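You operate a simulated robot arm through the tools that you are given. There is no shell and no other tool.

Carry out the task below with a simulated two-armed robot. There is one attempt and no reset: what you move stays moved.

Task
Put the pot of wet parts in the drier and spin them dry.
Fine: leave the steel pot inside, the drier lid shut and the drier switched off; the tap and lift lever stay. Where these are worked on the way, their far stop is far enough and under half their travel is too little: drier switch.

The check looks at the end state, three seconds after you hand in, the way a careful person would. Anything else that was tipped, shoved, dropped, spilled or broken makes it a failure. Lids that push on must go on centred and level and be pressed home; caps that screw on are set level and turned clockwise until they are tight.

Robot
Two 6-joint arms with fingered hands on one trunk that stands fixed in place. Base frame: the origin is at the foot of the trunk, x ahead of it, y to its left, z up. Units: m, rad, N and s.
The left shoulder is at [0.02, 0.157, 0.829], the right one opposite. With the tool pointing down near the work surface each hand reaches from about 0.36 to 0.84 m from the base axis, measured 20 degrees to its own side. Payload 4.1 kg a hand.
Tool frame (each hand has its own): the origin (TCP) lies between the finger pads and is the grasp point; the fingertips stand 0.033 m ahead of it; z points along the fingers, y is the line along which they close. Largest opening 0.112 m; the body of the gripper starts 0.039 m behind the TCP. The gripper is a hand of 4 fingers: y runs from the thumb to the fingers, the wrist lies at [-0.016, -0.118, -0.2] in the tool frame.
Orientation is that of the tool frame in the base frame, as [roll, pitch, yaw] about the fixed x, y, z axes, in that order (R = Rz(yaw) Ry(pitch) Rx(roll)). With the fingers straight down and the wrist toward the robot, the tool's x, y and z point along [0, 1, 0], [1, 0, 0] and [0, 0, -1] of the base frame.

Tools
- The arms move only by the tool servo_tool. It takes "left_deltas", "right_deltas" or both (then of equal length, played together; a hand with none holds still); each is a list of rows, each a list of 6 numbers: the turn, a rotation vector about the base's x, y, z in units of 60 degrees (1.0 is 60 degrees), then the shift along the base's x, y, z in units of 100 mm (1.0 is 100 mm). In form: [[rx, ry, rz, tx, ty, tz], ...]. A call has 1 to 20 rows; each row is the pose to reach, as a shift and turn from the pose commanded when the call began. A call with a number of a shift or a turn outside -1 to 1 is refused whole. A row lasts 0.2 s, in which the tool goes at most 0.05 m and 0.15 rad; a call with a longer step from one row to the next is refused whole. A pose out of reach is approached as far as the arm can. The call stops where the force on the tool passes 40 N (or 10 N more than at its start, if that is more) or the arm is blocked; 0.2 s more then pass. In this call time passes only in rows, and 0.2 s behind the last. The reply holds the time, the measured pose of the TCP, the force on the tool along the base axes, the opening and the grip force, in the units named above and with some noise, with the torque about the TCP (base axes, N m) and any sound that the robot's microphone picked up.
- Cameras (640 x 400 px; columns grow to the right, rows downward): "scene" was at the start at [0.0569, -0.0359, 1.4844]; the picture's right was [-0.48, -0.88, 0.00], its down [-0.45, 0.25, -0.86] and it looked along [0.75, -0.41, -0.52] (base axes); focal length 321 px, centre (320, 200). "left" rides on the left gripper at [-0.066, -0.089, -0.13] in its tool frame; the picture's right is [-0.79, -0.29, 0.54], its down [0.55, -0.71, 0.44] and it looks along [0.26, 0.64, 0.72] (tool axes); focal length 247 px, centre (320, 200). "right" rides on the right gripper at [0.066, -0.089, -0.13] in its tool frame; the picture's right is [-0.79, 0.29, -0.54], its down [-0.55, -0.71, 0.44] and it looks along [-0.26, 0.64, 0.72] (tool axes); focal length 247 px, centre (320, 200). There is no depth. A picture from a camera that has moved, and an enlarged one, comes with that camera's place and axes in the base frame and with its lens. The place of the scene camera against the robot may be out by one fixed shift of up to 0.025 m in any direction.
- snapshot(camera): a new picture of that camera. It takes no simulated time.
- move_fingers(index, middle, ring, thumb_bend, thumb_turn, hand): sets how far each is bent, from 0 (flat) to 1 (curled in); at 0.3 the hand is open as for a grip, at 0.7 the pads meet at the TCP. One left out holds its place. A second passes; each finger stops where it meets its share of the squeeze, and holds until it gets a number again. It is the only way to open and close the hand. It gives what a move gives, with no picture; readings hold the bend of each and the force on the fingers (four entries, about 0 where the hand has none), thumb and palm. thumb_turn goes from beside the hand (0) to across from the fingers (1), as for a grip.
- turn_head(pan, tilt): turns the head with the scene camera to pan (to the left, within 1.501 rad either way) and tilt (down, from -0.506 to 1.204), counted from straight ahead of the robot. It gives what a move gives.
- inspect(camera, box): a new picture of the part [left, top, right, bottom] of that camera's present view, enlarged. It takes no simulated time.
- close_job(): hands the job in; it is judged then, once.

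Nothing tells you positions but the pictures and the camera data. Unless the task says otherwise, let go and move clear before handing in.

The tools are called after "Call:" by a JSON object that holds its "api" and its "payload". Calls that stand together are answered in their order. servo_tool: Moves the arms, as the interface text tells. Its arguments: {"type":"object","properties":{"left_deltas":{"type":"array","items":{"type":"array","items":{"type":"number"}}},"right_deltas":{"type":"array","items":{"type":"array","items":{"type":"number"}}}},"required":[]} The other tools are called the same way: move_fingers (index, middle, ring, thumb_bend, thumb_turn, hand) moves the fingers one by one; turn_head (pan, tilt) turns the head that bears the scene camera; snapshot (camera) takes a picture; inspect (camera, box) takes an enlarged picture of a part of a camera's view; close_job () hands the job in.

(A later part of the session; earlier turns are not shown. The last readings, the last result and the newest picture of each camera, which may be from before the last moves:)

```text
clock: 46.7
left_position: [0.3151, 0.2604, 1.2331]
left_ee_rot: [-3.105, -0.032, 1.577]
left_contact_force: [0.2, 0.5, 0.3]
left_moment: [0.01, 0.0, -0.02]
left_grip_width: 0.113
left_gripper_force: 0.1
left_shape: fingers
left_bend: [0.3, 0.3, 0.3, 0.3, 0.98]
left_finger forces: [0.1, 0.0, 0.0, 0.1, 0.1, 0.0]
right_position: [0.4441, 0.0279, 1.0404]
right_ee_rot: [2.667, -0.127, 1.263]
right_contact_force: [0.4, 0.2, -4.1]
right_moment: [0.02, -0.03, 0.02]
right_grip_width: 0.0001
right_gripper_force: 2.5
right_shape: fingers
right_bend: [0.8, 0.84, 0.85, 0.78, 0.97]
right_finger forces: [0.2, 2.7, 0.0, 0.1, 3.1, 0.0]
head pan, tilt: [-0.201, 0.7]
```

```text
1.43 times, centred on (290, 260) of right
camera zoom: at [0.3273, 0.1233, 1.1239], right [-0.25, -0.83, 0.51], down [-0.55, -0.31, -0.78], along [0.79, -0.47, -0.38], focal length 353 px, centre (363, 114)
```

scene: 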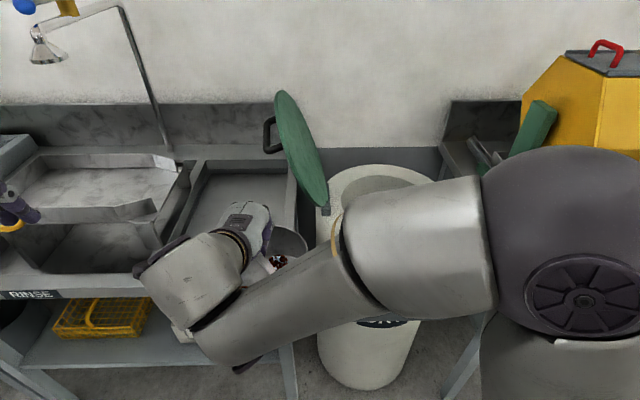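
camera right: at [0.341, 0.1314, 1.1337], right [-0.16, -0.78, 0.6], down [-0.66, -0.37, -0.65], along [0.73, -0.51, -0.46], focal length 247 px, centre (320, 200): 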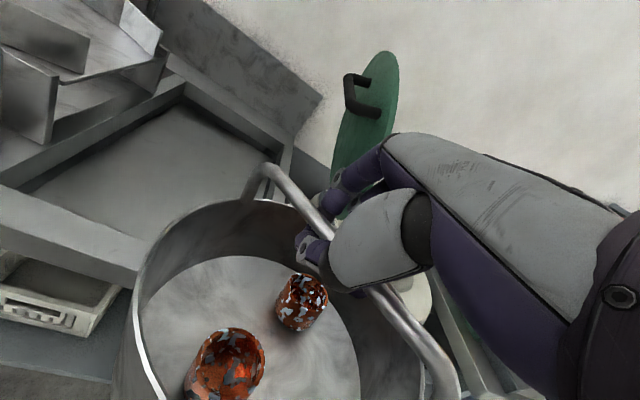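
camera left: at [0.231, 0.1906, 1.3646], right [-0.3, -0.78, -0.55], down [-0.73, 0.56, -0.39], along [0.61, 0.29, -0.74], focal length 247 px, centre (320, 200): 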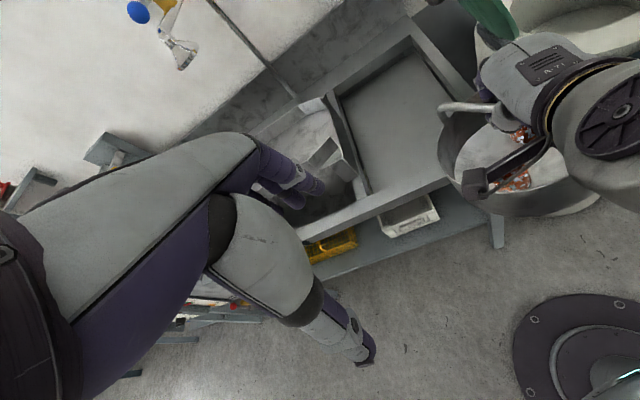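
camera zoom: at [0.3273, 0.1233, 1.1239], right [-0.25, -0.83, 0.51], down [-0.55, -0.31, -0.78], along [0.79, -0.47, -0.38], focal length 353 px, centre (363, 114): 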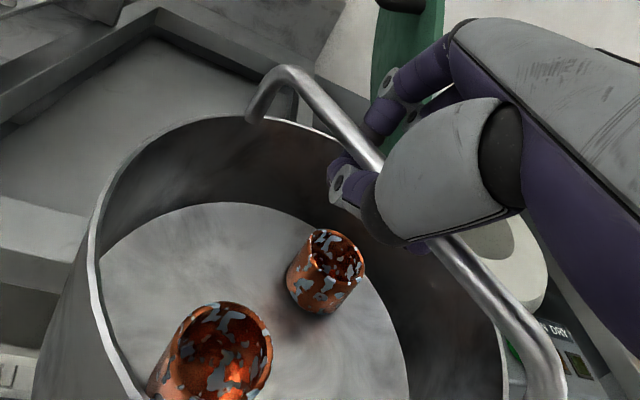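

After the correction the bail ends are within about 1 cm in height (roughly 3° tilt), which is fine. Now I'll carry the pot across in front of the lid at x≈0.40, in slow steps, watching forces.

Call:
{"api": "servo_tool", "payload": {"right_deltas": [[0, 0, 0.02, -0.12, -0.12, 0], [0, 0, 0.04, -0.24, -0.24, 0], [0, 0, 0.06, -0.34, -0.38, 0], [0, 0, 0.08, -0.42, -0.54, 0], [0, 0, 0.1, -0.44, -0.72, 0]]}}

Call:
{"api": "snapshot", "payload": {"camera": "scene"}}

Call:
{"api": "snapshot", "payload": {"camera": "right"}}

Call:
{"api": "snapshot", "payload": {"camera": "left"}}

```text
clock: 47.9
left_position: [0.3158, 0.2599, 1.2328]
left_ee_rot: [-3.104, -0.031, 1.579]
left_contact_force: [-0.9, -0.1, -0.2]
left_moment: [0.03, 0.01, -0.03]
left_grip_width: 0.1128
left_gripper_force: 0.1
left_shape: fingers
left_bend: [0.3, 0.3, 0.3, 0.3, 0.98]
left_finger forces: [0.0, 0.0, 0.1, 0.0, 0.0, 0.0]
right_position: [0.4135, -0.0337, 1.0519]
right_ee_rot: [2.67, -0.123, 1.366]
right_contact_force: [0.3, 0.1, -4.5]
right_moment: [-0.01, -0.04, 0.02]
right_grip_width: 0.0
right_gripper_force: 3.0
right_shape: fingers
right_bend: [0.8, 0.84, 0.85, 0.78, 0.97]
right_finger forces: [0.2, 2.6, 0.0, 0.0, 3.3, 0.1]
right hand out of reach, approached as far as the arm can: row 4, 5
head pan, tilt: [-0.201, 0.7]
```

```text
taken
```

scene: 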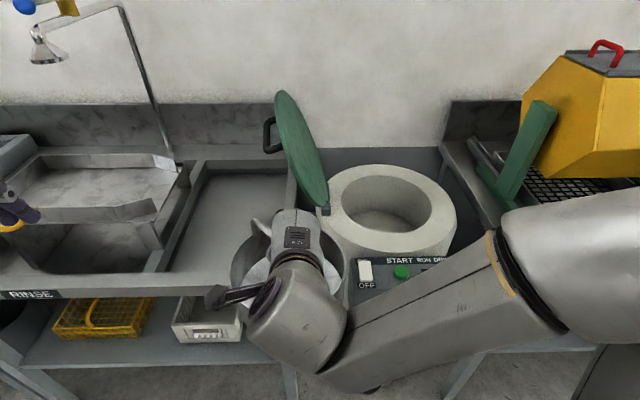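

```text
taken
camera right: at [0.2868, 0.0493, 1.1347], right [-0.16, -0.85, 0.51], down [-0.52, -0.36, -0.77], along [0.84, -0.39, -0.38], focal length 247 px, centre (320, 200)
```

right: 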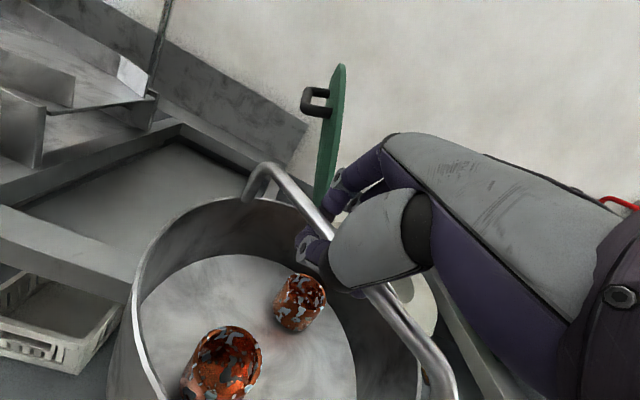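

```text
taken
camera left: at [0.2308, 0.1906, 1.3646], right [-0.3, -0.78, -0.55], down [-0.73, 0.56, -0.39], along [0.61, 0.29, -0.74], focal length 247 px, centre (320, 200)
```

left: 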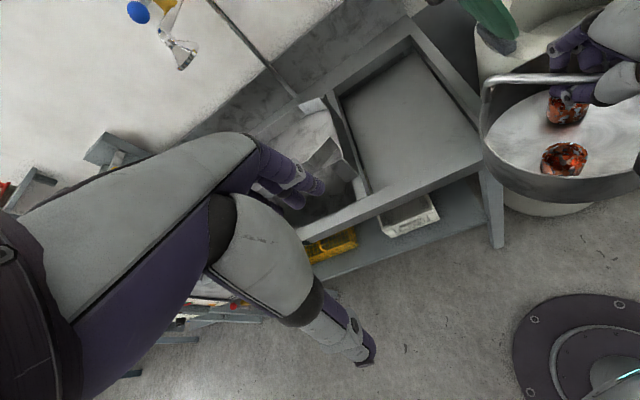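

At this height the arm is at its inner limit, so I'll raise the pot about 7 cm, which lets me pass a little farther from the lid's near edge.

Call:
{"api": "servo_tool", "payload": {"right_deltas": [[0, 0, 0, 0, 0, 0.2], [0, 0, 0, 0, 0, 0.4], [0, 0, 0, -0.05, 0, 0.6], [0, 0, 0, -0.12, 0, 0.7], [0, 0, 0, -0.2, 0, 0.75]]}}

Call:
{"api": "snapshot", "payload": {"camera": "scene"}}

Call:
{"api": "snapshot", "payload": {"camera": "right"}}

```text
clock: 49.1
left_position: [0.3157, 0.2598, 1.2327]
left_ee_rot: [-3.104, -0.03, 1.578]
left_contact_force: [0.5, 0.3, -0.3]
left_moment: [0.0, -0.02, 0.0]
left_grip_width: 0.1126
left_gripper_force: 0.0
left_shape: fingers
left_bend: [0.3, 0.3, 0.3, 0.3, 0.98]
left_finger forces: [0.1, 0.1, 0.1, 0.1, 0.0, 0.0]
right_position: [0.394, -0.0326, 1.1276]
right_ee_rot: [2.671, -0.124, 1.367]
right_contact_force: [-0.2, -0.5, -4.4]
right_moment: [0.02, -0.04, -0.07]
right_grip_width: 0.0001
right_gripper_force: 3.1
right_shape: fingers
right_bend: [0.8, 0.84, 0.85, 0.78, 0.97]
right_finger forces: [0.3, 2.2, 0.1, 0.0, 3.4, 0.1]
head pan, tilt: [-0.201, 0.7]
```

```text
taken
```

scene: 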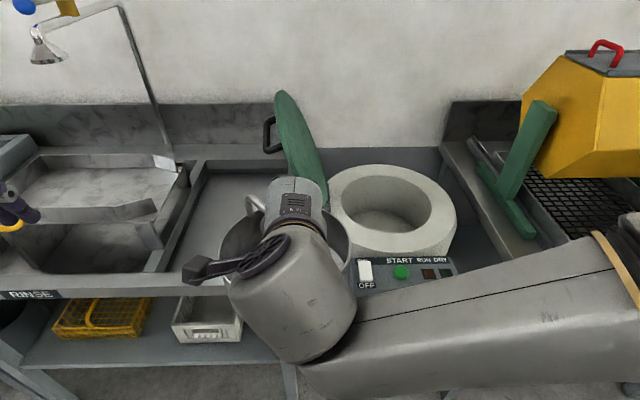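

```text
taken
camera right: at [0.2668, 0.0503, 1.2092], right [-0.16, -0.85, 0.51], down [-0.52, -0.36, -0.77], along [0.84, -0.39, -0.38], focal length 247 px, centre (320, 200)
```

right: 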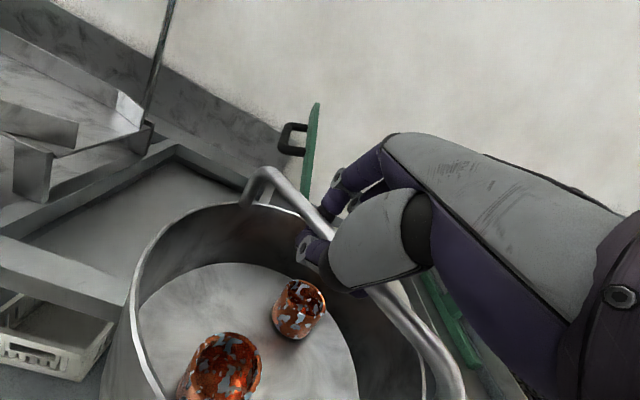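

Raised and reachable at x≈0.394. Now I'll traverse to the right past the lid's edge in small steps.

Call:
{"api": "servo_tool", "payload": {"right_deltas": [[0, 0, 0, 0, -0.2, 0], [0, 0, 0.02, 0, -0.4, 0], [0, 0, 0.04, 0, -0.6, 0], [0, 0, 0.06, 0, -0.8, 0], [0, 0, 0.08, 0, -1.0, 0]]}}

Call:
{"api": "snapshot", "payload": {"camera": "scene"}}

Call:
{"api": "snapshot", "payload": {"camera": "right"}}

```text
clock: 50.3
left_position: [0.3156, 0.2599, 1.2333]
left_ee_rot: [-3.104, -0.032, 1.577]
left_contact_force: [0.6, 0.3, 0.3]
left_moment: [-0.03, 0.02, -0.05]
left_grip_width: 0.1131
left_gripper_force: 0.0
left_shape: fingers
left_bend: [0.3, 0.3, 0.3, 0.3, 0.98]
left_finger forces: [0.1, 0.0, 0.0, 0.0, 0.1, 0.0]
right_position: [0.3974, -0.1301, 1.13]
right_ee_rot: [2.672, -0.122, 1.451]
right_contact_force: [-0.6, -0.4, -4.5]
right_moment: [-0.01, -0.03, 0.02]
right_grip_width: 0.0
right_gripper_force: 2.8
right_shape: fingers
right_bend: [0.8, 0.84, 0.85, 0.78, 0.97]
right_finger forces: [0.3, 1.9, 0.0, 0.1, 3.8, 0.0]
right hand out of reach, approached as far as the arm can: row 5
head pan, tilt: [-0.201, 0.7]
```

```text
taken
```

scene: 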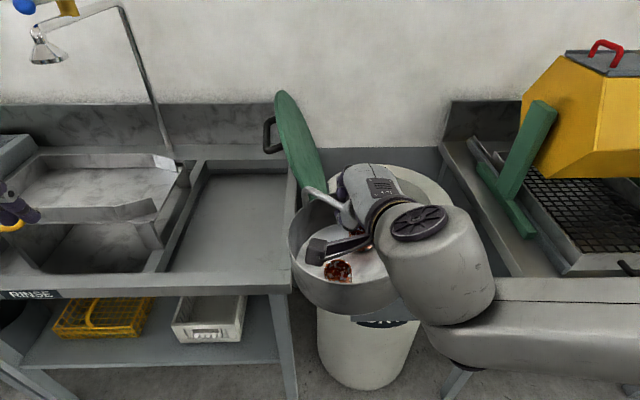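

```text
taken
camera right: at [0.2641, -0.0587, 1.2126], right [-0.09, -0.86, 0.51], down [-0.49, -0.41, -0.77], along [0.87, -0.32, -0.38], focal length 247 px, centre (320, 200)
```

right: 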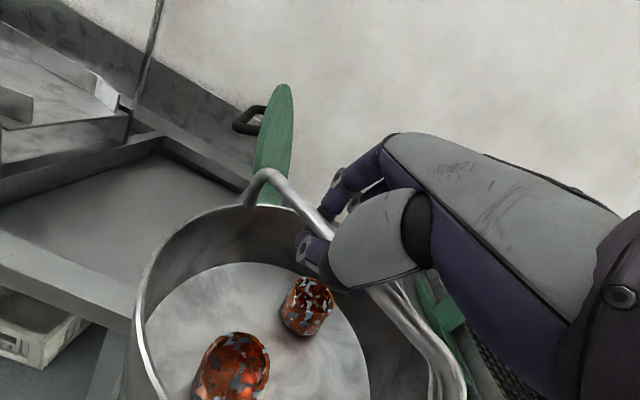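

The pot is abreast of the lid with a small clear gap and no contact force. I'll continue right, letting x grow as we pass the lid.

Call:
{"api": "servo_tool", "payload": {"right_deltas": [[0, 0, 0.02, 0.02, -0.2, 0], [0, 0, 0.04, 0.06, -0.4, 0], [0, 0, 0.06, 0.12, -0.6, 0], [0, 0, 0.08, 0.2, -0.8, 0], [0, 0, 0.1, 0.3, -1.0, 0]]}}

Call:
{"api": "servo_tool", "payload": {"right_deltas": [[0, 0, 0, 0.15, -0.2, 0], [0, 0, 0, 0.3, -0.4, 0], [0, 0, 0, 0.45, -0.6, 0], [0, 0, 0, 0.6, -0.8, 0], [0, 0, 0, 0.75, -1.0, 0]]}}

Call:
{"api": "snapshot", "payload": {"camera": "scene"}}

Call:
{"api": "snapshot", "payload": {"camera": "right"}}

Call:
{"api": "snapshot", "payload": {"camera": "left"}}

```text
clock: 51.5
left_position: [0.3156, 0.2605, 1.2327]
left_ee_rot: [-3.104, -0.03, 1.577]
left_contact_force: [0.2, 0.5, 0.9]
left_moment: [-0.04, 0.02, 0.01]
left_grip_width: 0.1128
left_gripper_force: 0.2
left_shape: fingers
left_bend: [0.3, 0.3, 0.3, 0.3, 0.98]
left_finger forces: [0.0, 0.0, 0.0, 0.1, 0.1, 0.0]
right_position: [0.4268, -0.2321, 1.1291]
right_ee_rot: [2.672, -0.124, 1.555]
right_contact_force: [0.4, -0.1, -3.4]
right_moment: [-0.06, -0.05, -0.01]
right_grip_width: 0.0
right_gripper_force: 3.3
right_shape: fingers
right_bend: [0.8, 0.85, 0.85, 0.78, 0.97]
right_finger forces: [0.4, 1.4, 0.0, 0.0, 4.0, 0.0]
head pan, tilt: [-0.201, 0.7]
```

```text
clock: 52.7
left_position: [0.3158, 0.2596, 1.233]
left_ee_rot: [-3.104, -0.033, 1.578]
left_contact_force: [0.8, -0.3, 0.1]
left_moment: [0.01, 0.01, 0.02]
left_grip_width: 0.113
left_gripper_force: 0.0
left_shape: fingers
left_bend: [0.3, 0.3, 0.3, 0.3, 0.98]
left_finger forces: [0.0, 0.1, 0.0, 0.1, 0.0, 0.0]
right_position: [0.469, -0.2626, 1.1486]
right_ee_rot: [2.676, -0.118, 1.545]
right_contact_force: [0.1, -0.1, -3.7]
right_moment: [-0.01, -0.05, 0.01]
right_grip_width: 0.0001
right_gripper_force: 3.0
right_shape: fingers
right_bend: [0.8, 0.84, 0.85, 0.78, 0.97]
right_finger forces: [0.5, 2.0, 0.0, 0.0, 3.9, 0.1]
right hand out of reach, approached as far as the arm can: row 1, 2, 3, 4, 5
head pan, tilt: [-0.201, 0.7]
```

```text
taken
```

scene: 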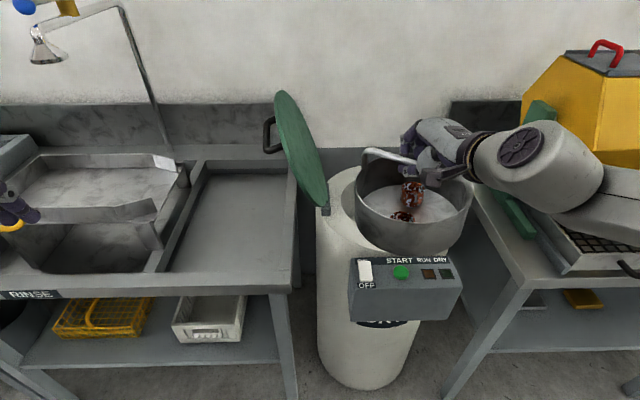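

```text
taken
camera right: at [0.3308, -0.2036, 1.2314], right [-0.01, -0.86, 0.51], down [-0.45, -0.45, -0.77], along [0.89, -0.24, -0.39], focal length 247 px, centre (320, 200)
```

right: 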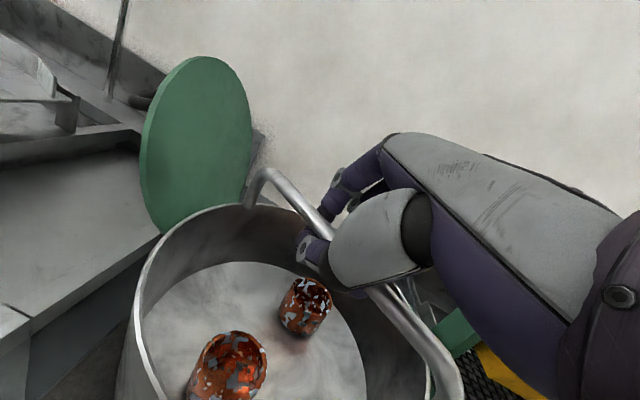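

```text
taken
camera left: at [0.2308, 0.1904, 1.3647], right [-0.3, -0.78, -0.55], down [-0.73, 0.56, -0.39], along [0.61, 0.29, -0.74], focal length 247 px, centre (320, 200)
```

left: 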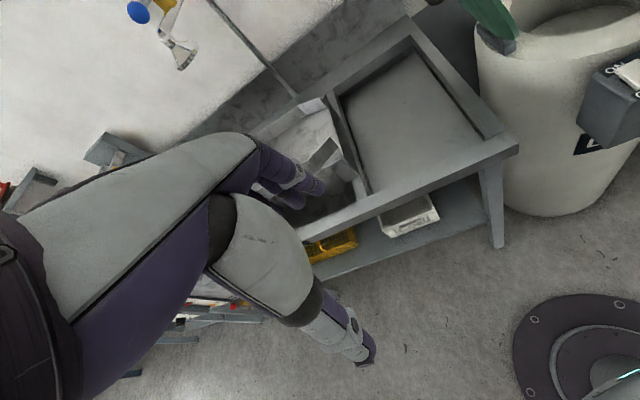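

The pot is now over the front of the drier and clearly visible, level, with both parts inside. The arm reported a posture limit on that last diagonal, so I'll try a small pure forward move.

Call:
{"api": "servo_tool", "payload": {"right_deltas": [[0, 0, 0, 0.15, 0, 0], [0, 0, 0, 0.3, 0, 0], [0, 0, 0, 0.45, 0, 0]]}}

Call:
{"api": "inspect", "payload": {"camera": "scene", "box": [310, 100, 500, 280]}}

```text
clock: 53.5
left_position: [0.3146, 0.26, 1.2332]
left_ee_rot: [-3.106, -0.032, 1.579]
left_contact_force: [0.8, 0.5, -0.4]
left_moment: [0.0, -0.02, 0.01]
left_grip_width: 0.1131
left_gripper_force: 0.1
left_shape: fingers
left_bend: [0.3, 0.3, 0.3, 0.3, 0.98]
left_finger forces: [0.0, 0.0, 0.0, 0.0, 0.0, 0.0]
right_position: [0.5138, -0.2636, 1.1476]
right_ee_rot: [2.673, -0.123, 1.555]
right_contact_force: [0.6, -0.4, -4.2]
right_moment: [0.01, -0.07, 0.02]
right_grip_width: 0.0001
right_gripper_force: 2.8
right_shape: fingers
right_bend: [0.8, 0.84, 0.85, 0.78, 0.97]
right_finger forces: [0.4, 2.6, 0.0, 0.0, 3.4, 0.1]
head pan, tilt: [-0.201, 0.7]
```

```text
2.22 times, centred on (405, 190) of scene
camera zoom: at [0.0612, -0.0094, 1.4705], right [-0.2, -0.98, 0.0], down [-0.63, 0.13, -0.77], along [0.75, -0.15, -0.64], focal length 713 px, centre (131, 222)
```

zoom: 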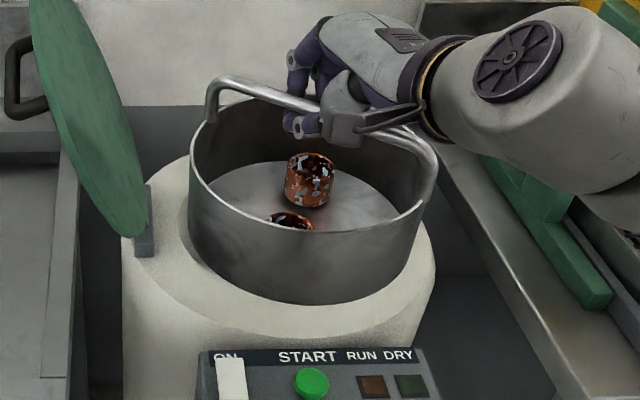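

Forward motion works and the pot looks level over the drier. I'll continue forward toward the drier's centre, then shift right.

Call:
{"api": "servo_tool", "payload": {"right_deltas": [[0, 0, 0, 0.2, -0.04, 0], [0, 0, 0, 0.4, -0.08, 0], [0, 0, 0, 0.6, -0.14, 0], [0, 0, 0, 0.8, -0.2, 0], [0, 0, 0, 1.0, -0.27, 0]]}}

Call:
{"api": "snapshot", "payload": {"camera": "scene"}}

Call:
{"api": "snapshot", "payload": {"camera": "right"}}

```text
clock: 54.7
left_position: [0.3173, 0.2595, 1.2312]
left_ee_rot: [-3.105, -0.03, 1.578]
left_contact_force: [1.0, 0.6, -0.5]
left_moment: [-0.02, 0.05, 0.03]
left_grip_width: 0.113
left_gripper_force: 0.0
left_shape: fingers
left_bend: [0.3, 0.3, 0.3, 0.3, 0.98]
left_finger forces: [0.0, 0.0, 0.0, 0.0, 0.0, 0.0]
right_position: [0.6158, -0.2905, 1.1464]
right_ee_rot: [2.673, -0.124, 1.555]
right_contact_force: [0.4, 0.6, -3.8]
right_moment: [0.01, -0.01, 0.04]
right_grip_width: 0.0001
right_gripper_force: 2.8
right_shape: fingers
right_bend: [0.8, 0.84, 0.85, 0.78, 0.97]
right_finger forces: [0.2, 2.0, 0.1, 0.0, 3.4, 0.1]
right hand out of reach, approached as far as the arm can: row 3, 4
head pan, tilt: [-0.201, 0.7]
```

```text
taken
```

scene: 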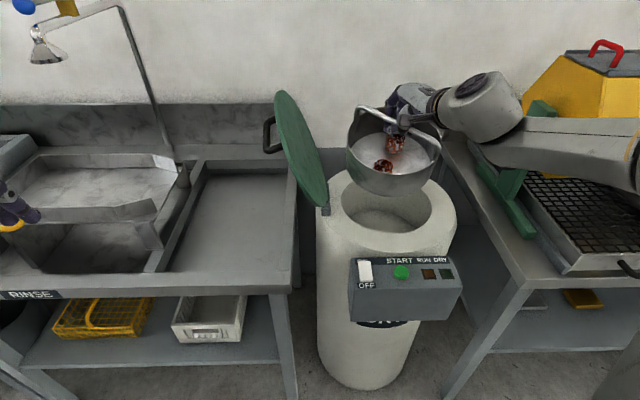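

```text
taken
camera right: at [0.4762, -0.2326, 1.2296], right [0.0, -0.86, 0.51], down [-0.44, -0.45, -0.77], along [0.9, -0.23, -0.38], focal length 247 px, centre (320, 200)
```

right: 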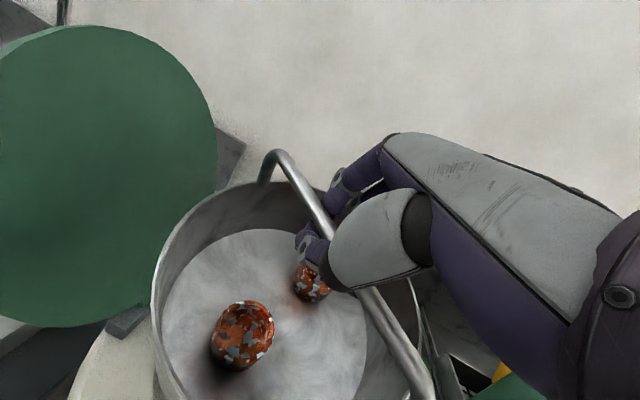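

The pot is above the drier mouth but may have swung. I'll zoom in to check its attitude.

Call:
{"api": "inspect", "payload": {"camera": "scene", "box": [310, 80, 490, 240]}}

Call:
{"api": "inspect", "payload": {"camera": "right", "box": [100, 120, 480, 400]}}

```text
2.50 times, centred on (400, 160) of scene
camera zoom: at [0.062, -0.0093, 1.4705], right [-0.2, -0.98, 0.0], down [-0.63, 0.13, -0.76], along [0.75, -0.15, -0.64], focal length 802 px, centre (120, 300)
```

zoom: 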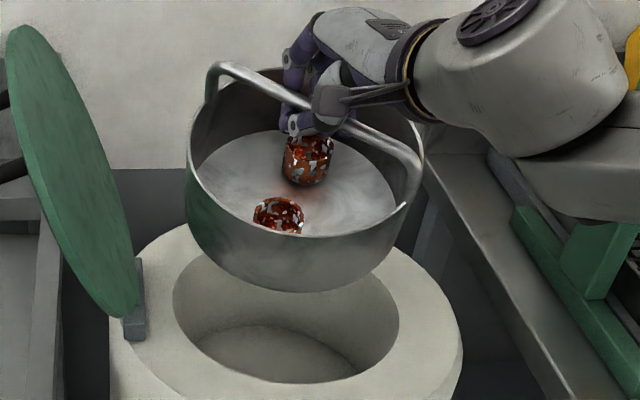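

```text
1.43 times, centred on (290, 260) of right
camera zoom: at [0.4762, -0.2326, 1.2296], right [0.0, -0.86, 0.51], down [-0.44, -0.45, -0.77], along [0.9, -0.23, -0.38], focal length 353 px, centre (363, 114)
```

zoom: 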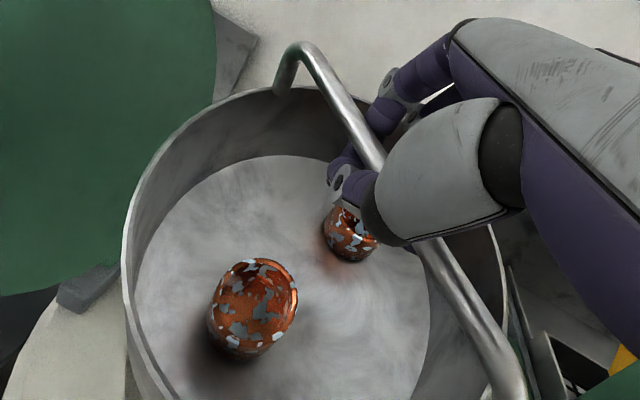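

Triangulation shows the bail ends nearly level (N 1.139, F 1.155) but the pot leans about 15° toward me about the bar, following the hand's roll. I'll unroll the hand about the bar direction to level it.

Call:
{"api": "servo_tool", "payload": {"right_deltas": [[0.04, 0.03, 0, 0, 0, 0], [0.08, 0.06, 0, 0, 0, 0], [0.12, 0.09, 0, 0, 0, 0], [0.16, 0.12, 0, 0, 0, 0], [0.197, 0.154, 0, 0, 0, 0]]}}

Call:
{"api": "inspect", "payload": {"camera": "scene", "box": [310, 80, 490, 240]}}

Call:
{"api": "inspect", "payload": {"camera": "right", "box": [100, 120, 480, 400]}}

```text
clock: 55.9
left_position: [0.3153, 0.2606, 1.2332]
left_ee_rot: [-3.105, -0.031, 1.577]
left_contact_force: [0.1, -0.5, -0.6]
left_moment: [0.01, 0.02, 0.0]
left_grip_width: 0.1127
left_gripper_force: 0.1
left_shape: fingers
left_bend: [0.3, 0.3, 0.3, 0.3, 0.98]
left_finger forces: [0.1, 0.0, 0.0, 0.0, 0.0, 0.0]
right_position: [0.614, -0.2915, 1.1456]
right_ee_rot: [2.844, -0.327, 1.519]
right_contact_force: [-0.1, 0.1, -3.9]
right_moment: [0.0, -0.02, -0.01]
right_grip_width: 0.0
right_gripper_force: 2.7
right_shape: fingers
right_bend: [0.8, 0.84, 0.85, 0.78, 0.97]
right_finger forces: [0.1, 2.0, 0.0, 0.0, 3.3, 0.1]
head pan, tilt: [-0.201, 0.7]
```

```text
2.50 times, centred on (400, 160) of scene
camera zoom: at [0.0614, -0.0093, 1.4705], right [-0.2, -0.98, 0.0], down [-0.63, 0.13, -0.76], along [0.75, -0.15, -0.64], focal length 802 px, centre (120, 300)
```

zoom: 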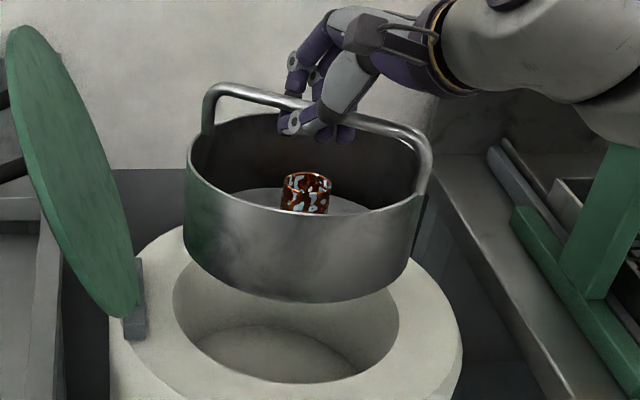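

```text
1.43 times, centred on (290, 260) of right
camera zoom: at [0.49, -0.2533, 1.2593], right [0.06, -0.95, 0.31], down [-0.57, -0.29, -0.77], along [0.82, -0.13, -0.56], focal length 353 px, centre (363, 114)
```

zoom: 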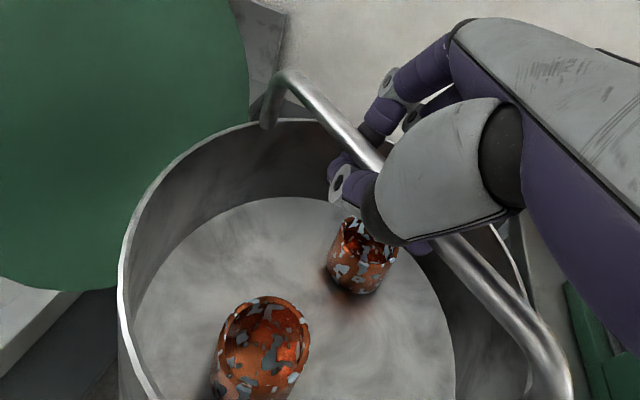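

The pot now hangs level in view, with only a slight dip on its right side. I'll trim that by about 4° while easing forward and right to the drier's centre.

Call:
{"api": "servo_tool", "payload": {"right_deltas": [[-0.015, 0.003, 0, 0.15, -0.08, 0], [-0.03, 0.006, 0, 0.3, -0.17, 0], [-0.045, 0.009, 0, 0.45, -0.25, 0], [-0.06, 0.012, 0, 0.6, -0.33, 0], [-0.065, 0.013, 0, 0.72, -0.42, 0]]}}

Call:
{"api": "inspect", "payload": {"camera": "scene", "box": [310, 80, 490, 240]}}

Call:
{"api": "snapshot", "payload": {"camera": "right"}}

```text
clock: 57.1
left_position: [0.3146, 0.2603, 1.232]
left_ee_rot: [-3.104, -0.031, 1.579]
left_contact_force: [0.9, 0.8, 1.0]
left_moment: [-0.01, -0.02, -0.01]
left_grip_width: 0.1129
left_gripper_force: 0.0
left_shape: fingers
left_bend: [0.3, 0.3, 0.3, 0.3, 0.98]
left_finger forces: [0.0, 0.1, 0.1, 0.0, 0.1, 0.0]
right_position: [0.6748, -0.3428, 1.1331]
right_ee_rot: [2.836, -0.27, 1.531]
right_contact_force: [0.4, -0.2, -3.4]
right_moment: [-0.01, -0.09, -0.02]
right_grip_width: 0.0003
right_gripper_force: 2.8
right_shape: fingers
right_bend: [0.8, 0.84, 0.85, 0.78, 0.97]
right_finger forces: [0.4, 2.2, 0.1, 0.0, 3.2, 0.0]
right hand out of reach, approached as far as the arm can: row 2, 3, 4, 5
head pan, tilt: [-0.201, 0.7]
```

```text
2.50 times, centred on (400, 160) of scene
camera zoom: at [0.0612, -0.0094, 1.4705], right [-0.2, -0.98, 0.0], down [-0.63, 0.13, -0.77], along [0.75, -0.15, -0.64], focal length 802 px, centre (120, 300)
```

zoom: 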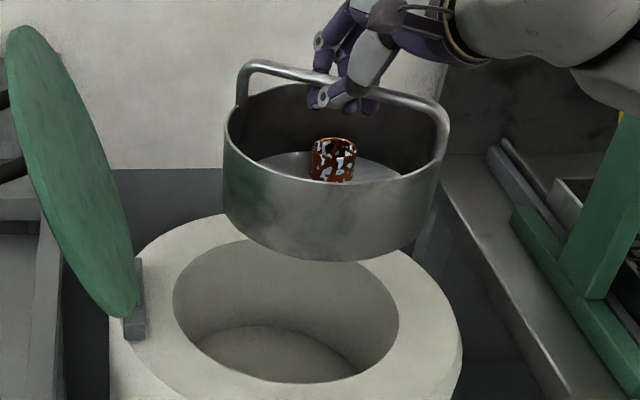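

```text
taken
camera right: at [0.5518, -0.301, 1.2446], right [0.07, -0.93, 0.37], down [-0.56, -0.34, -0.75], along [0.82, -0.15, -0.55], focal length 247 px, centre (320, 200)
```

right: 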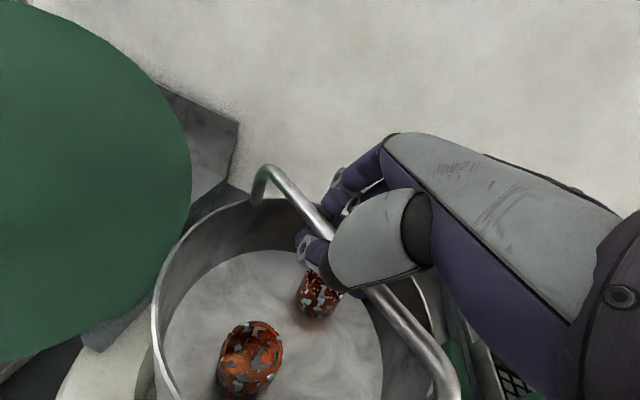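

The pot is level over the mouth; the arm is at its outer limit at this height, so lowering will free it. I'll lower 9 cm so the pot bottom is just above the rim, moving slightly forward, and then check alignment.

Call:
{"api": "servo_tool", "payload": {"right_deltas": [[0, 0, 0, 0, 0, -0.15], [0, 0, 0, 0.02, 0, -0.3], [0, 0, 0, 0.06, 0.01, -0.45], [0, 0, 0, 0.1, 0.02, -0.6], [0, 0, 0, 0.15, 0.03, -0.75], [0, 0, 0, 0.2, 0.04, -0.88]]}}

Call:
{"api": "inspect", "payload": {"camera": "scene", "box": [310, 110, 490, 270]}}

Call:
{"api": "snapshot", "payload": {"camera": "right"}}

```text
clock: 58.5
left_position: [0.3155, 0.2605, 1.2327]
left_ee_rot: [-3.105, -0.031, 1.578]
left_contact_force: [-0.1, 0.4, 0.0]
left_moment: [0.01, 0.02, 0.0]
left_grip_width: 0.113
left_gripper_force: 0.1
left_shape: fingers
left_bend: [0.3, 0.3, 0.3, 0.3, 0.98]
left_finger forces: [0.0, 0.1, 0.0, 0.0, 0.1, 0.0]
right_position: [0.6968, -0.3389, 1.0449]
right_ee_rot: [2.851, -0.258, 1.514]
right_contact_force: [-0.1, 0.2, -3.1]
right_moment: [-0.02, -0.04, 0.02]
right_grip_width: 0.0
right_gripper_force: 2.4
right_shape: fingers
right_bend: [0.8, 0.84, 0.85, 0.78, 0.97]
right_finger forces: [0.4, 2.6, 0.0, 0.1, 3.0, 0.0]
head pan, tilt: [-0.201, 0.7]
```

```text
2.50 times, centred on (400, 190) of scene
camera zoom: at [0.0613, -0.0094, 1.4705], right [-0.2, -0.98, 0.0], down [-0.63, 0.13, -0.76], along [0.75, -0.15, -0.64], focal length 802 px, centre (120, 225)
```

zoom: 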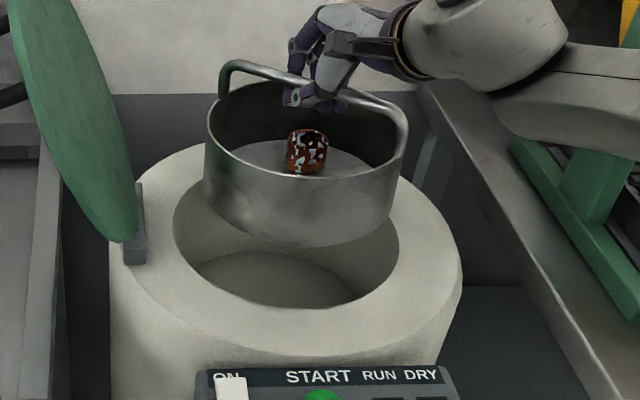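

```text
taken
camera right: at [0.5747, -0.2939, 1.1569], right [0.07, -0.92, 0.38], down [-0.58, -0.34, -0.74], along [0.81, -0.17, -0.56], focal length 247 px, centre (320, 200)
```

right: 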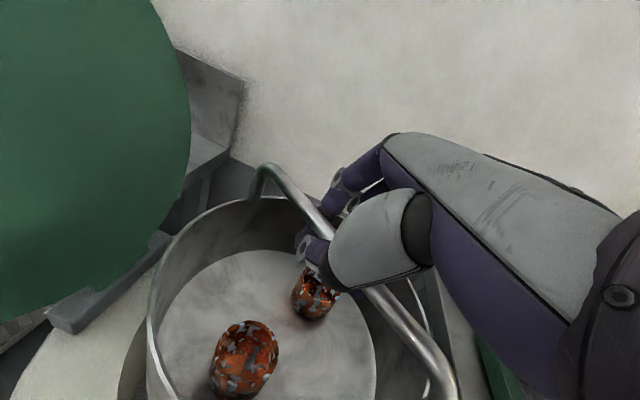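

Bail centre reads (0.685, -0.331) and the drier centre (0.689, -0.334) in the same camera, so alignment is good. I'll lower another 4 cm until the pot bottom is about at rim height and compare the gaps.

Call:
{"api": "servo_tool", "payload": {"right_deltas": [[0, 0, 0, 0, 0, -0.1], [0, 0, 0, 0, 0, -0.2], [0, 0, 0, 0, 0, -0.3], [0, 0, 0, 0, 0, -0.4]]}}

Call:
{"api": "inspect", "payload": {"camera": "scene", "box": [320, 130, 470, 260]}}

Call:
{"api": "inspect", "payload": {"camera": "right", "box": [0, 120, 480, 400]}}

```text
clock: 59.5
left_position: [0.3155, 0.2595, 1.2326]
left_ee_rot: [-3.106, -0.032, 1.578]
left_contact_force: [-0.2, 0.0, -0.6]
left_moment: [-0.01, 0.0, -0.01]
left_grip_width: 0.113
left_gripper_force: 0.2
left_shape: fingers
left_bend: [0.3, 0.3, 0.3, 0.3, 0.98]
left_finger forces: [0.1, 0.0, 0.1, 0.0, 0.0, 0.0]
right_position: [0.6958, -0.3383, 1.0051]
right_ee_rot: [2.854, -0.256, 1.514]
right_contact_force: [-0.5, 0.9, -3.7]
right_moment: [0.03, -0.02, -0.01]
right_grip_width: 0.0
right_gripper_force: 3.0
right_shape: fingers
right_bend: [0.8, 0.84, 0.85, 0.78, 0.97]
right_finger forces: [0.5, 2.3, 0.0, 0.0, 3.0, 0.0]
head pan, tilt: [-0.201, 0.7]
```

```text
3.08 times, centred on (395, 195) of scene
camera zoom: at [0.0614, -0.0095, 1.4705], right [-0.2, -0.98, 0.0], down [-0.63, 0.13, -0.76], along [0.75, -0.15, -0.64], focal length 987 px, centre (89, 215)
```

zoom: 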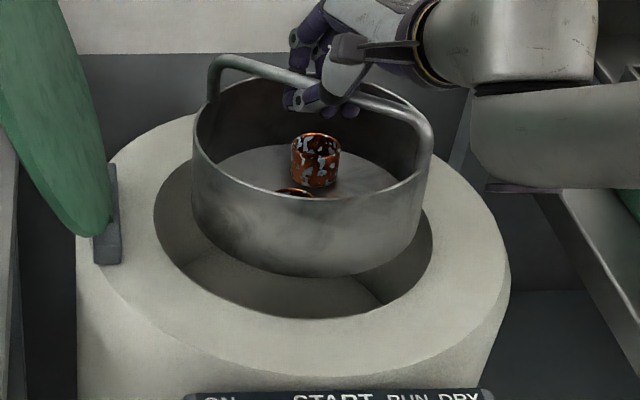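

```text
1.33 times, centred on (240, 260) of right
camera zoom: at [0.5744, -0.2935, 1.1175], right [0.07, -0.92, 0.38], down [-0.58, -0.35, -0.74], along [0.81, -0.17, -0.56], focal length 329 px, centre (427, 120)
```

zoom: 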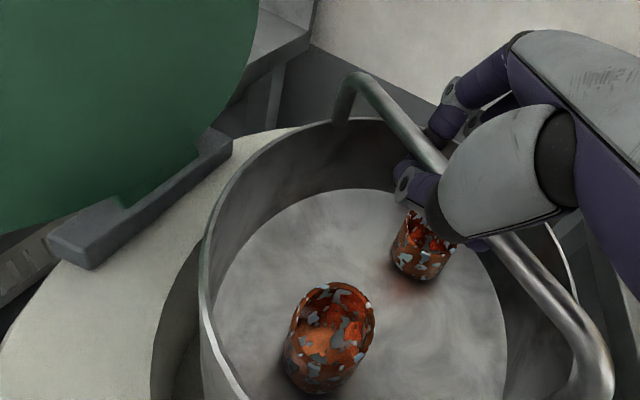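

The gaps show the pot about 1 cm too far right with its right side slightly high. I'll trim the tilt by 3°, shift 6 mm left, and lower 3 cm so its bottom enters the mouth, watching contact force.

Call:
{"api": "servo_tool", "payload": {"right_deltas": [[0.025, -0.005, 0, -0.01, 0.03, 0], [0.05, -0.01, 0, -0.02, 0.06, 0], [0.05, -0.01, 0, -0.02, 0.06, -0.1], [0.05, -0.01, 0, -0.02, 0.06, -0.2], [0.05, -0.01, 0, -0.02, 0.06, -0.3]]}}

Call:
{"api": "inspect", "payload": {"camera": "scene", "box": [320, 130, 470, 260]}}

Call:
{"api": "inspect", "payload": {"camera": "right", "box": [0, 120, 480, 400]}}

```text
clock: 60.7
left_position: [0.3152, 0.2601, 1.2329]
left_ee_rot: [-3.104, -0.031, 1.578]
left_contact_force: [-0.5, -0.3, 0.1]
left_moment: [0.01, 0.02, -0.02]
left_grip_width: 0.113
left_gripper_force: 0.1
left_shape: fingers
left_bend: [0.3, 0.3, 0.3, 0.3, 0.98]
left_finger forces: [0.0, 0.1, 0.0, 0.0, 0.1, 0.0]
right_position: [0.6946, -0.3326, 0.9766]
right_ee_rot: [2.843, -0.31, 1.518]
right_contact_force: [-0.6, 0.6, -4.2]
right_moment: [0.03, -0.06, 0.01]
right_grip_width: 0.0
right_gripper_force: 2.5
right_shape: fingers
right_bend: [0.8, 0.84, 0.85, 0.78, 0.97]
right_finger forces: [0.4, 2.4, 0.0, 0.0, 3.0, 0.0]
head pan, tilt: [-0.201, 0.7]
```

```text
3.08 times, centred on (395, 195) of scene
camera zoom: at [0.0614, -0.0094, 1.4705], right [-0.2, -0.98, 0.0], down [-0.63, 0.13, -0.76], along [0.75, -0.15, -0.64], focal length 987 px, centre (89, 215)
```

zoom: 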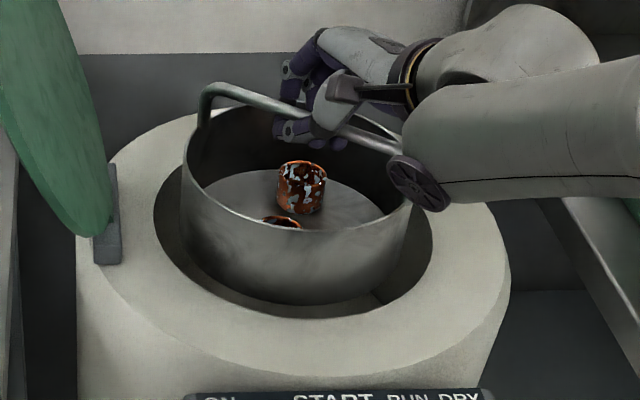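

```text
1.33 times, centred on (240, 260) of right
camera zoom: at [0.5708, -0.2936, 1.0891], right [0.07, -0.94, 0.33], down [-0.57, -0.31, -0.76], along [0.82, -0.14, -0.56], focal length 329 px, centre (427, 120)
```

zoom: 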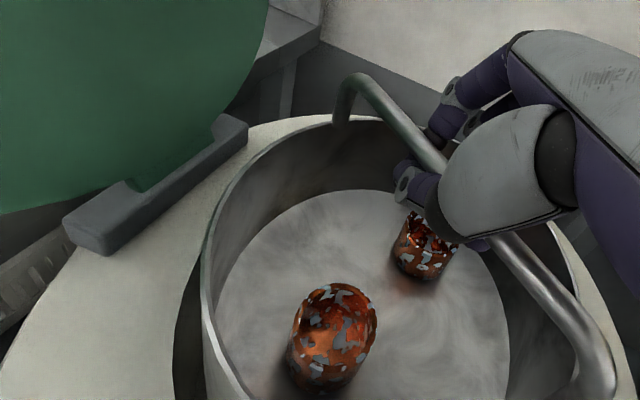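

The pot bottom is inside the mouth and well centred with gaps all round. I'll keep lowering slowly in stages.

Call:
{"api": "servo_tool", "payload": {"right_deltas": [[0, 0, 0, 0, 0.01, -0.1], [0, 0, 0, 0, 0.02, -0.2], [0, 0, 0, 0, 0.03, -0.3], [0, 0, 0, 0, 0.03, -0.4]]}}

Call:
{"api": "inspect", "payload": {"camera": "scene", "box": [320, 130, 470, 260]}}

Call:
{"api": "inspect", "payload": {"camera": "right", "box": [0, 120, 480, 400]}}

```text
clock: 61.7
left_position: [0.315, 0.2594, 1.2327]
left_ee_rot: [-3.105, -0.031, 1.579]
left_contact_force: [-0.4, 0.9, -0.2]
left_moment: [0.0, 0.02, 0.0]
left_grip_width: 0.113
left_gripper_force: 0.1
left_shape: fingers
left_bend: [0.3, 0.3, 0.3, 0.3, 0.98]
left_finger forces: [0.1, 0.0, 0.0, 0.0, 0.0, 0.0]
right_position: [0.6945, -0.3298, 0.9352]
right_ee_rot: [2.843, -0.309, 1.519]
right_contact_force: [-0.8, -0.5, -3.0]
right_moment: [0.02, -0.01, 0.0]
right_grip_width: 0.0
right_gripper_force: 2.8
right_shape: fingers
right_bend: [0.8, 0.84, 0.85, 0.78, 0.97]
right_finger forces: [0.5, 2.5, 0.0, 0.0, 3.1, 0.0]
head pan, tilt: [-0.201, 0.7]
```

```text
3.08 times, centred on (395, 195) of scene
camera zoom: at [0.0614, -0.0094, 1.4705], right [-0.2, -0.98, 0.0], down [-0.63, 0.13, -0.76], along [0.75, -0.15, -0.64], focal length 987 px, centre (89, 215)
```

zoom: 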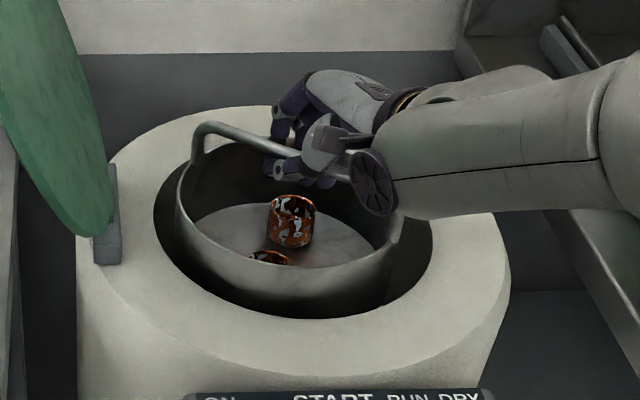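

```text
1.33 times, centred on (240, 260) of right
camera zoom: at [0.5712, -0.2903, 1.0488], right [0.07, -0.94, 0.33], down [-0.57, -0.31, -0.76], along [0.82, -0.14, -0.56], focal length 329 px, centre (427, 120)
```

zoom: 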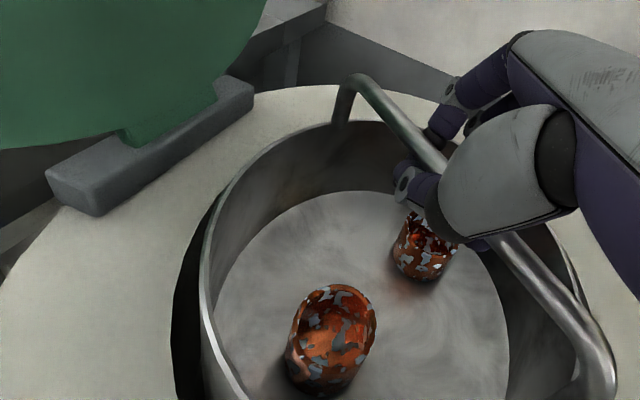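

Going in cleanly with no contact. Lowering further.

Call:
{"api": "servo_tool", "payload": {"right_deltas": [[0, 0, 0, 0, 0, -0.1], [0, 0, 0, 0, 0, -0.2], [0, 0, 0, 0, 0, -0.3], [0, 0, 0, 0, 0, -0.4]]}}

Call:
{"api": "inspect", "payload": {"camera": "scene", "box": [320, 130, 470, 260]}}

Call:
{"api": "inspect", "payload": {"camera": "right", "box": [0, 120, 480, 400]}}

```text
clock: 62.7
left_position: [0.3159, 0.2598, 1.2326]
left_ee_rot: [-3.105, -0.031, 1.578]
left_contact_force: [-0.9, 0.3, -0.3]
left_moment: [0.01, 0.0, 0.01]
left_grip_width: 0.1127
left_gripper_force: 0.2
left_shape: fingers
left_bend: [0.3, 0.3, 0.3, 0.3, 0.98]
left_finger forces: [0.1, 0.0, 0.0, 0.1, 0.0, 0.1]
right_position: [0.6942, -0.3302, 0.8949]
right_ee_rot: [2.843, -0.311, 1.517]
right_contact_force: [1.0, -0.2, -3.6]
right_moment: [0.05, -0.03, 0.02]
right_grip_width: 0.0001
right_gripper_force: 3.5
right_shape: fingers
right_bend: [0.8, 0.84, 0.85, 0.78, 0.97]
right_finger forces: [0.5, 2.4, 0.0, 0.0, 3.1, 0.0]
head pan, tilt: [-0.201, 0.7]
```

```text
3.08 times, centred on (395, 195) of scene
camera zoom: at [0.0614, -0.0094, 1.4705], right [-0.2, -0.98, 0.0], down [-0.63, 0.13, -0.76], along [0.75, -0.15, -0.64], focal length 987 px, centre (89, 215)
```

zoom: 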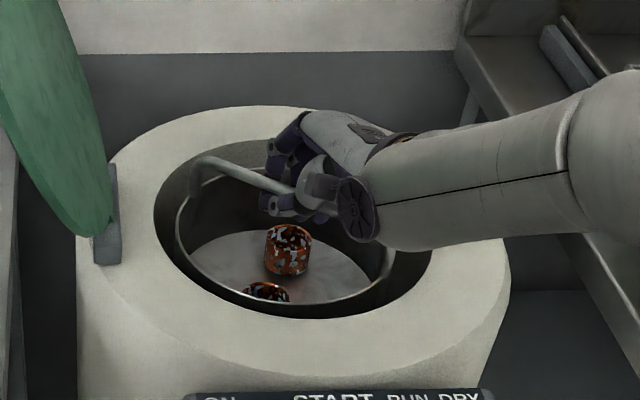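

```text
1.33 times, centred on (240, 260) of right
camera zoom: at [0.5704, -0.2905, 1.009], right [0.06, -0.94, 0.33], down [-0.57, -0.31, -0.76], along [0.82, -0.14, -0.56], focal length 329 px, centre (427, 120)
```

zoom: 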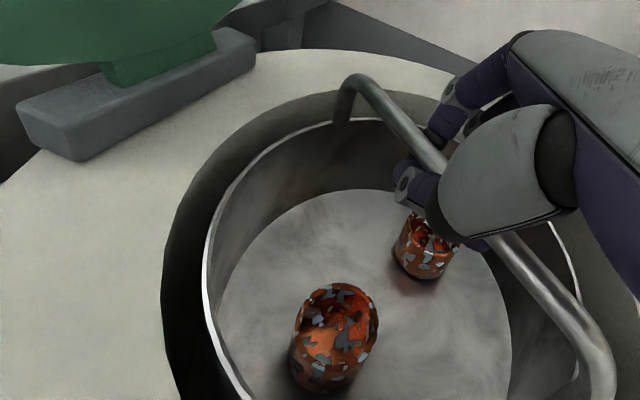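

Nearly down; about 4 cm remain to the drum floor. I'll lower in fine steps and look for the load to come off.

Call:
{"api": "servo_tool", "payload": {"right_deltas": [[0, 0, 0, 0, 0, -0.08], [0, 0, 0, 0, 0, -0.16], [0, 0, 0, 0, 0, -0.24], [0, 0, 0, 0, 0, -0.3]]}}

Call:
{"api": "servo_tool", "payload": {"right_deltas": [[0, 0, 0, 0, 0, -0.03], [0, 0, 0, 0, 0, -0.06]]}}

Call:
{"api": "inspect", "payload": {"camera": "scene", "box": [320, 130, 470, 260]}}

Call:
{"api": "inspect", "payload": {"camera": "right", "box": [0, 120, 480, 400]}}

```text
clock: 63.7
left_position: [0.3152, 0.2609, 1.2327]
left_ee_rot: [-3.106, -0.032, 1.578]
left_contact_force: [-0.4, -0.4, 0.3]
left_moment: [-0.03, 0.01, -0.03]
left_grip_width: 0.1127
left_gripper_force: 0.1
left_shape: fingers
left_bend: [0.3, 0.3, 0.3, 0.3, 0.98]
left_finger forces: [0.0, 0.0, 0.0, 0.0, 0.0, 0.0]
right_position: [0.6942, -0.3311, 0.8649]
right_ee_rot: [2.843, -0.309, 1.518]
right_contact_force: [-0.8, -0.1, -3.4]
right_moment: [0.02, -0.02, -0.04]
right_grip_width: 0.0
right_gripper_force: 2.8
right_shape: fingers
right_bend: [0.8, 0.84, 0.85, 0.78, 0.97]
right_finger forces: [0.4, 2.6, 0.0, 0.1, 3.1, 0.0]
head pan, tilt: [-0.201, 0.7]
```

```text
clock: 64.3
left_position: [0.3154, 0.2606, 1.2324]
left_ee_rot: [-3.104, -0.032, 1.578]
left_contact_force: [-0.5, 0.4, 0.6]
left_moment: [0.03, 0.0, -0.02]
left_grip_width: 0.1131
left_gripper_force: 0.1
left_shape: fingers
left_bend: [0.3, 0.3, 0.3, 0.3, 0.98]
left_finger forces: [0.0, 0.1, 0.1, 0.1, 0.0, 0.0]
right_position: [0.6934, -0.3299, 0.8589]
right_ee_rot: [2.844, -0.309, 1.518]
right_contact_force: [0.1, 0.2, -3.6]
right_moment: [-0.01, -0.03, 0.03]
right_grip_width: 0.0001
right_gripper_force: 2.9
right_shape: fingers
right_bend: [0.8, 0.84, 0.85, 0.78, 0.97]
right_finger forces: [0.4, 2.4, 0.1, 0.0, 3.0, 0.0]
head pan, tilt: [-0.201, 0.7]
```

```text
3.08 times, centred on (395, 195) of scene
camera zoom: at [0.0614, -0.0094, 1.4705], right [-0.2, -0.98, 0.0], down [-0.63, 0.13, -0.76], along [0.75, -0.15, -0.64], focal length 987 px, centre (89, 215)
```

zoom: 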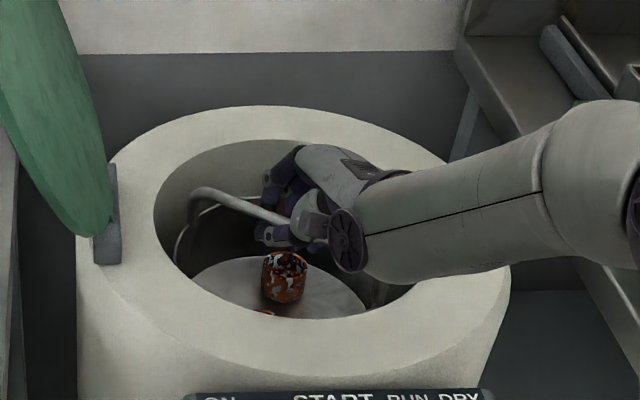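

```text
1.33 times, centred on (240, 260) of right
camera zoom: at [0.5707, -0.2908, 0.9729], right [0.07, -0.94, 0.33], down [-0.57, -0.31, -0.76], along [0.82, -0.14, -0.56], focal length 329 px, centre (427, 120)
```

zoom: 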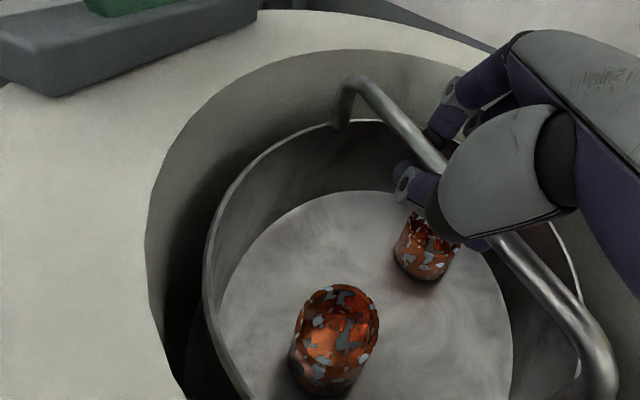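

Still hanging freely at z≈0.859. A few more millimetres at a time.

Call:
{"api": "servo_tool", "payload": {"right_deltas": [[0, 0, 0, 0, 0, -0.03], [0, 0, 0, 0, 0, -0.06], [0, 0, 0, 0, 0, -0.09]]}}

Call:
{"api": "servo_tool", "payload": {"right_deltas": [[0, 0, 0, 0, 0, -0.03], [0, 0, 0, 0, 0, -0.06]]}}

Call:
{"api": "inspect", "payload": {"camera": "right", "box": [0, 120, 480, 400]}}

Call:
{"api": "inspect", "payload": {"camera": "scene", "box": [320, 130, 470, 260]}}

```text
clock: 65.1
left_position: [0.3159, 0.2598, 1.2331]
left_ee_rot: [-3.104, -0.033, 1.579]
left_contact_force: [0.0, -0.2, -0.9]
left_moment: [-0.03, 0.04, 0.0]
left_grip_width: 0.1127
left_gripper_force: 0.1
left_shape: fingers
left_bend: [0.3, 0.3, 0.3, 0.3, 0.98]
left_finger forces: [0.1, 0.0, 0.0, 0.0, 0.0, 0.1]
right_position: [0.6934, -0.3309, 0.8497]
right_ee_rot: [2.845, -0.31, 1.517]
right_contact_force: [-0.7, 0.4, -3.3]
right_moment: [-0.01, -0.01, 0.0]
right_grip_width: 0.0001
right_gripper_force: 3.3
right_shape: fingers
right_bend: [0.8, 0.84, 0.85, 0.78, 0.97]
right_finger forces: [0.3, 2.5, 0.0, 0.0, 3.0, 0.1]
head pan, tilt: [-0.201, 0.7]
```

```text
clock: 65.7
left_position: [0.3156, 0.2601, 1.2326]
left_ee_rot: [-3.103, -0.031, 1.578]
left_contact_force: [0.4, 0.0, 0.3]
left_moment: [-0.02, -0.01, 0.02]
left_grip_width: 0.1128
left_gripper_force: 0.0
left_shape: fingers
left_bend: [0.3, 0.3, 0.3, 0.3, 0.98]
left_finger forces: [0.0, 0.1, 0.0, 0.0, 0.1, 0.1]
right_position: [0.6933, -0.3307, 0.844]
right_ee_rot: [2.845, -0.309, 1.518]
right_contact_force: [-0.1, 0.0, -4.4]
right_moment: [-0.01, 0.0, 0.04]
right_grip_width: 0.0001
right_gripper_force: 3.2
right_shape: fingers
right_bend: [0.8, 0.84, 0.85, 0.78, 0.97]
right_finger forces: [0.4, 2.5, 0.1, 0.1, 3.0, 0.1]
head pan, tilt: [-0.201, 0.7]
```

```text
1.33 times, centred on (240, 260) of right
camera zoom: at [0.5706, -0.2909, 0.9576], right [0.07, -0.94, 0.33], down [-0.57, -0.31, -0.76], along [0.82, -0.14, -0.56], focal length 329 px, centre (427, 120)
```

zoom: 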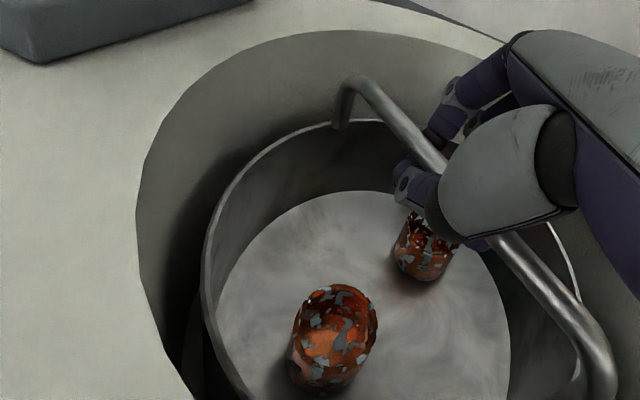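

```text
3.08 times, centred on (395, 195) of scene
camera zoom: at [0.0614, -0.0094, 1.4705], right [-0.2, -0.98, 0.0], down [-0.63, 0.13, -0.76], along [0.75, -0.15, -0.64], focal length 987 px, centre (89, 215)
```

zoom: 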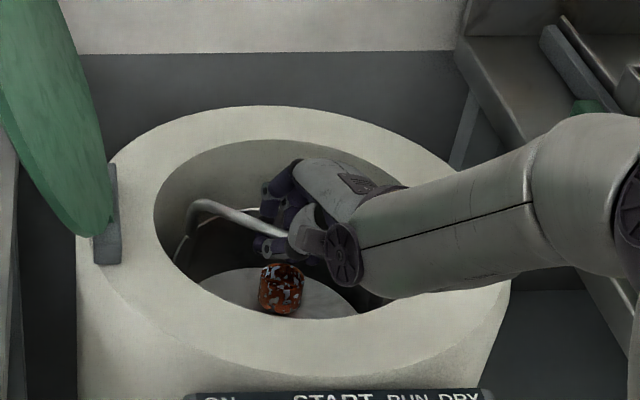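

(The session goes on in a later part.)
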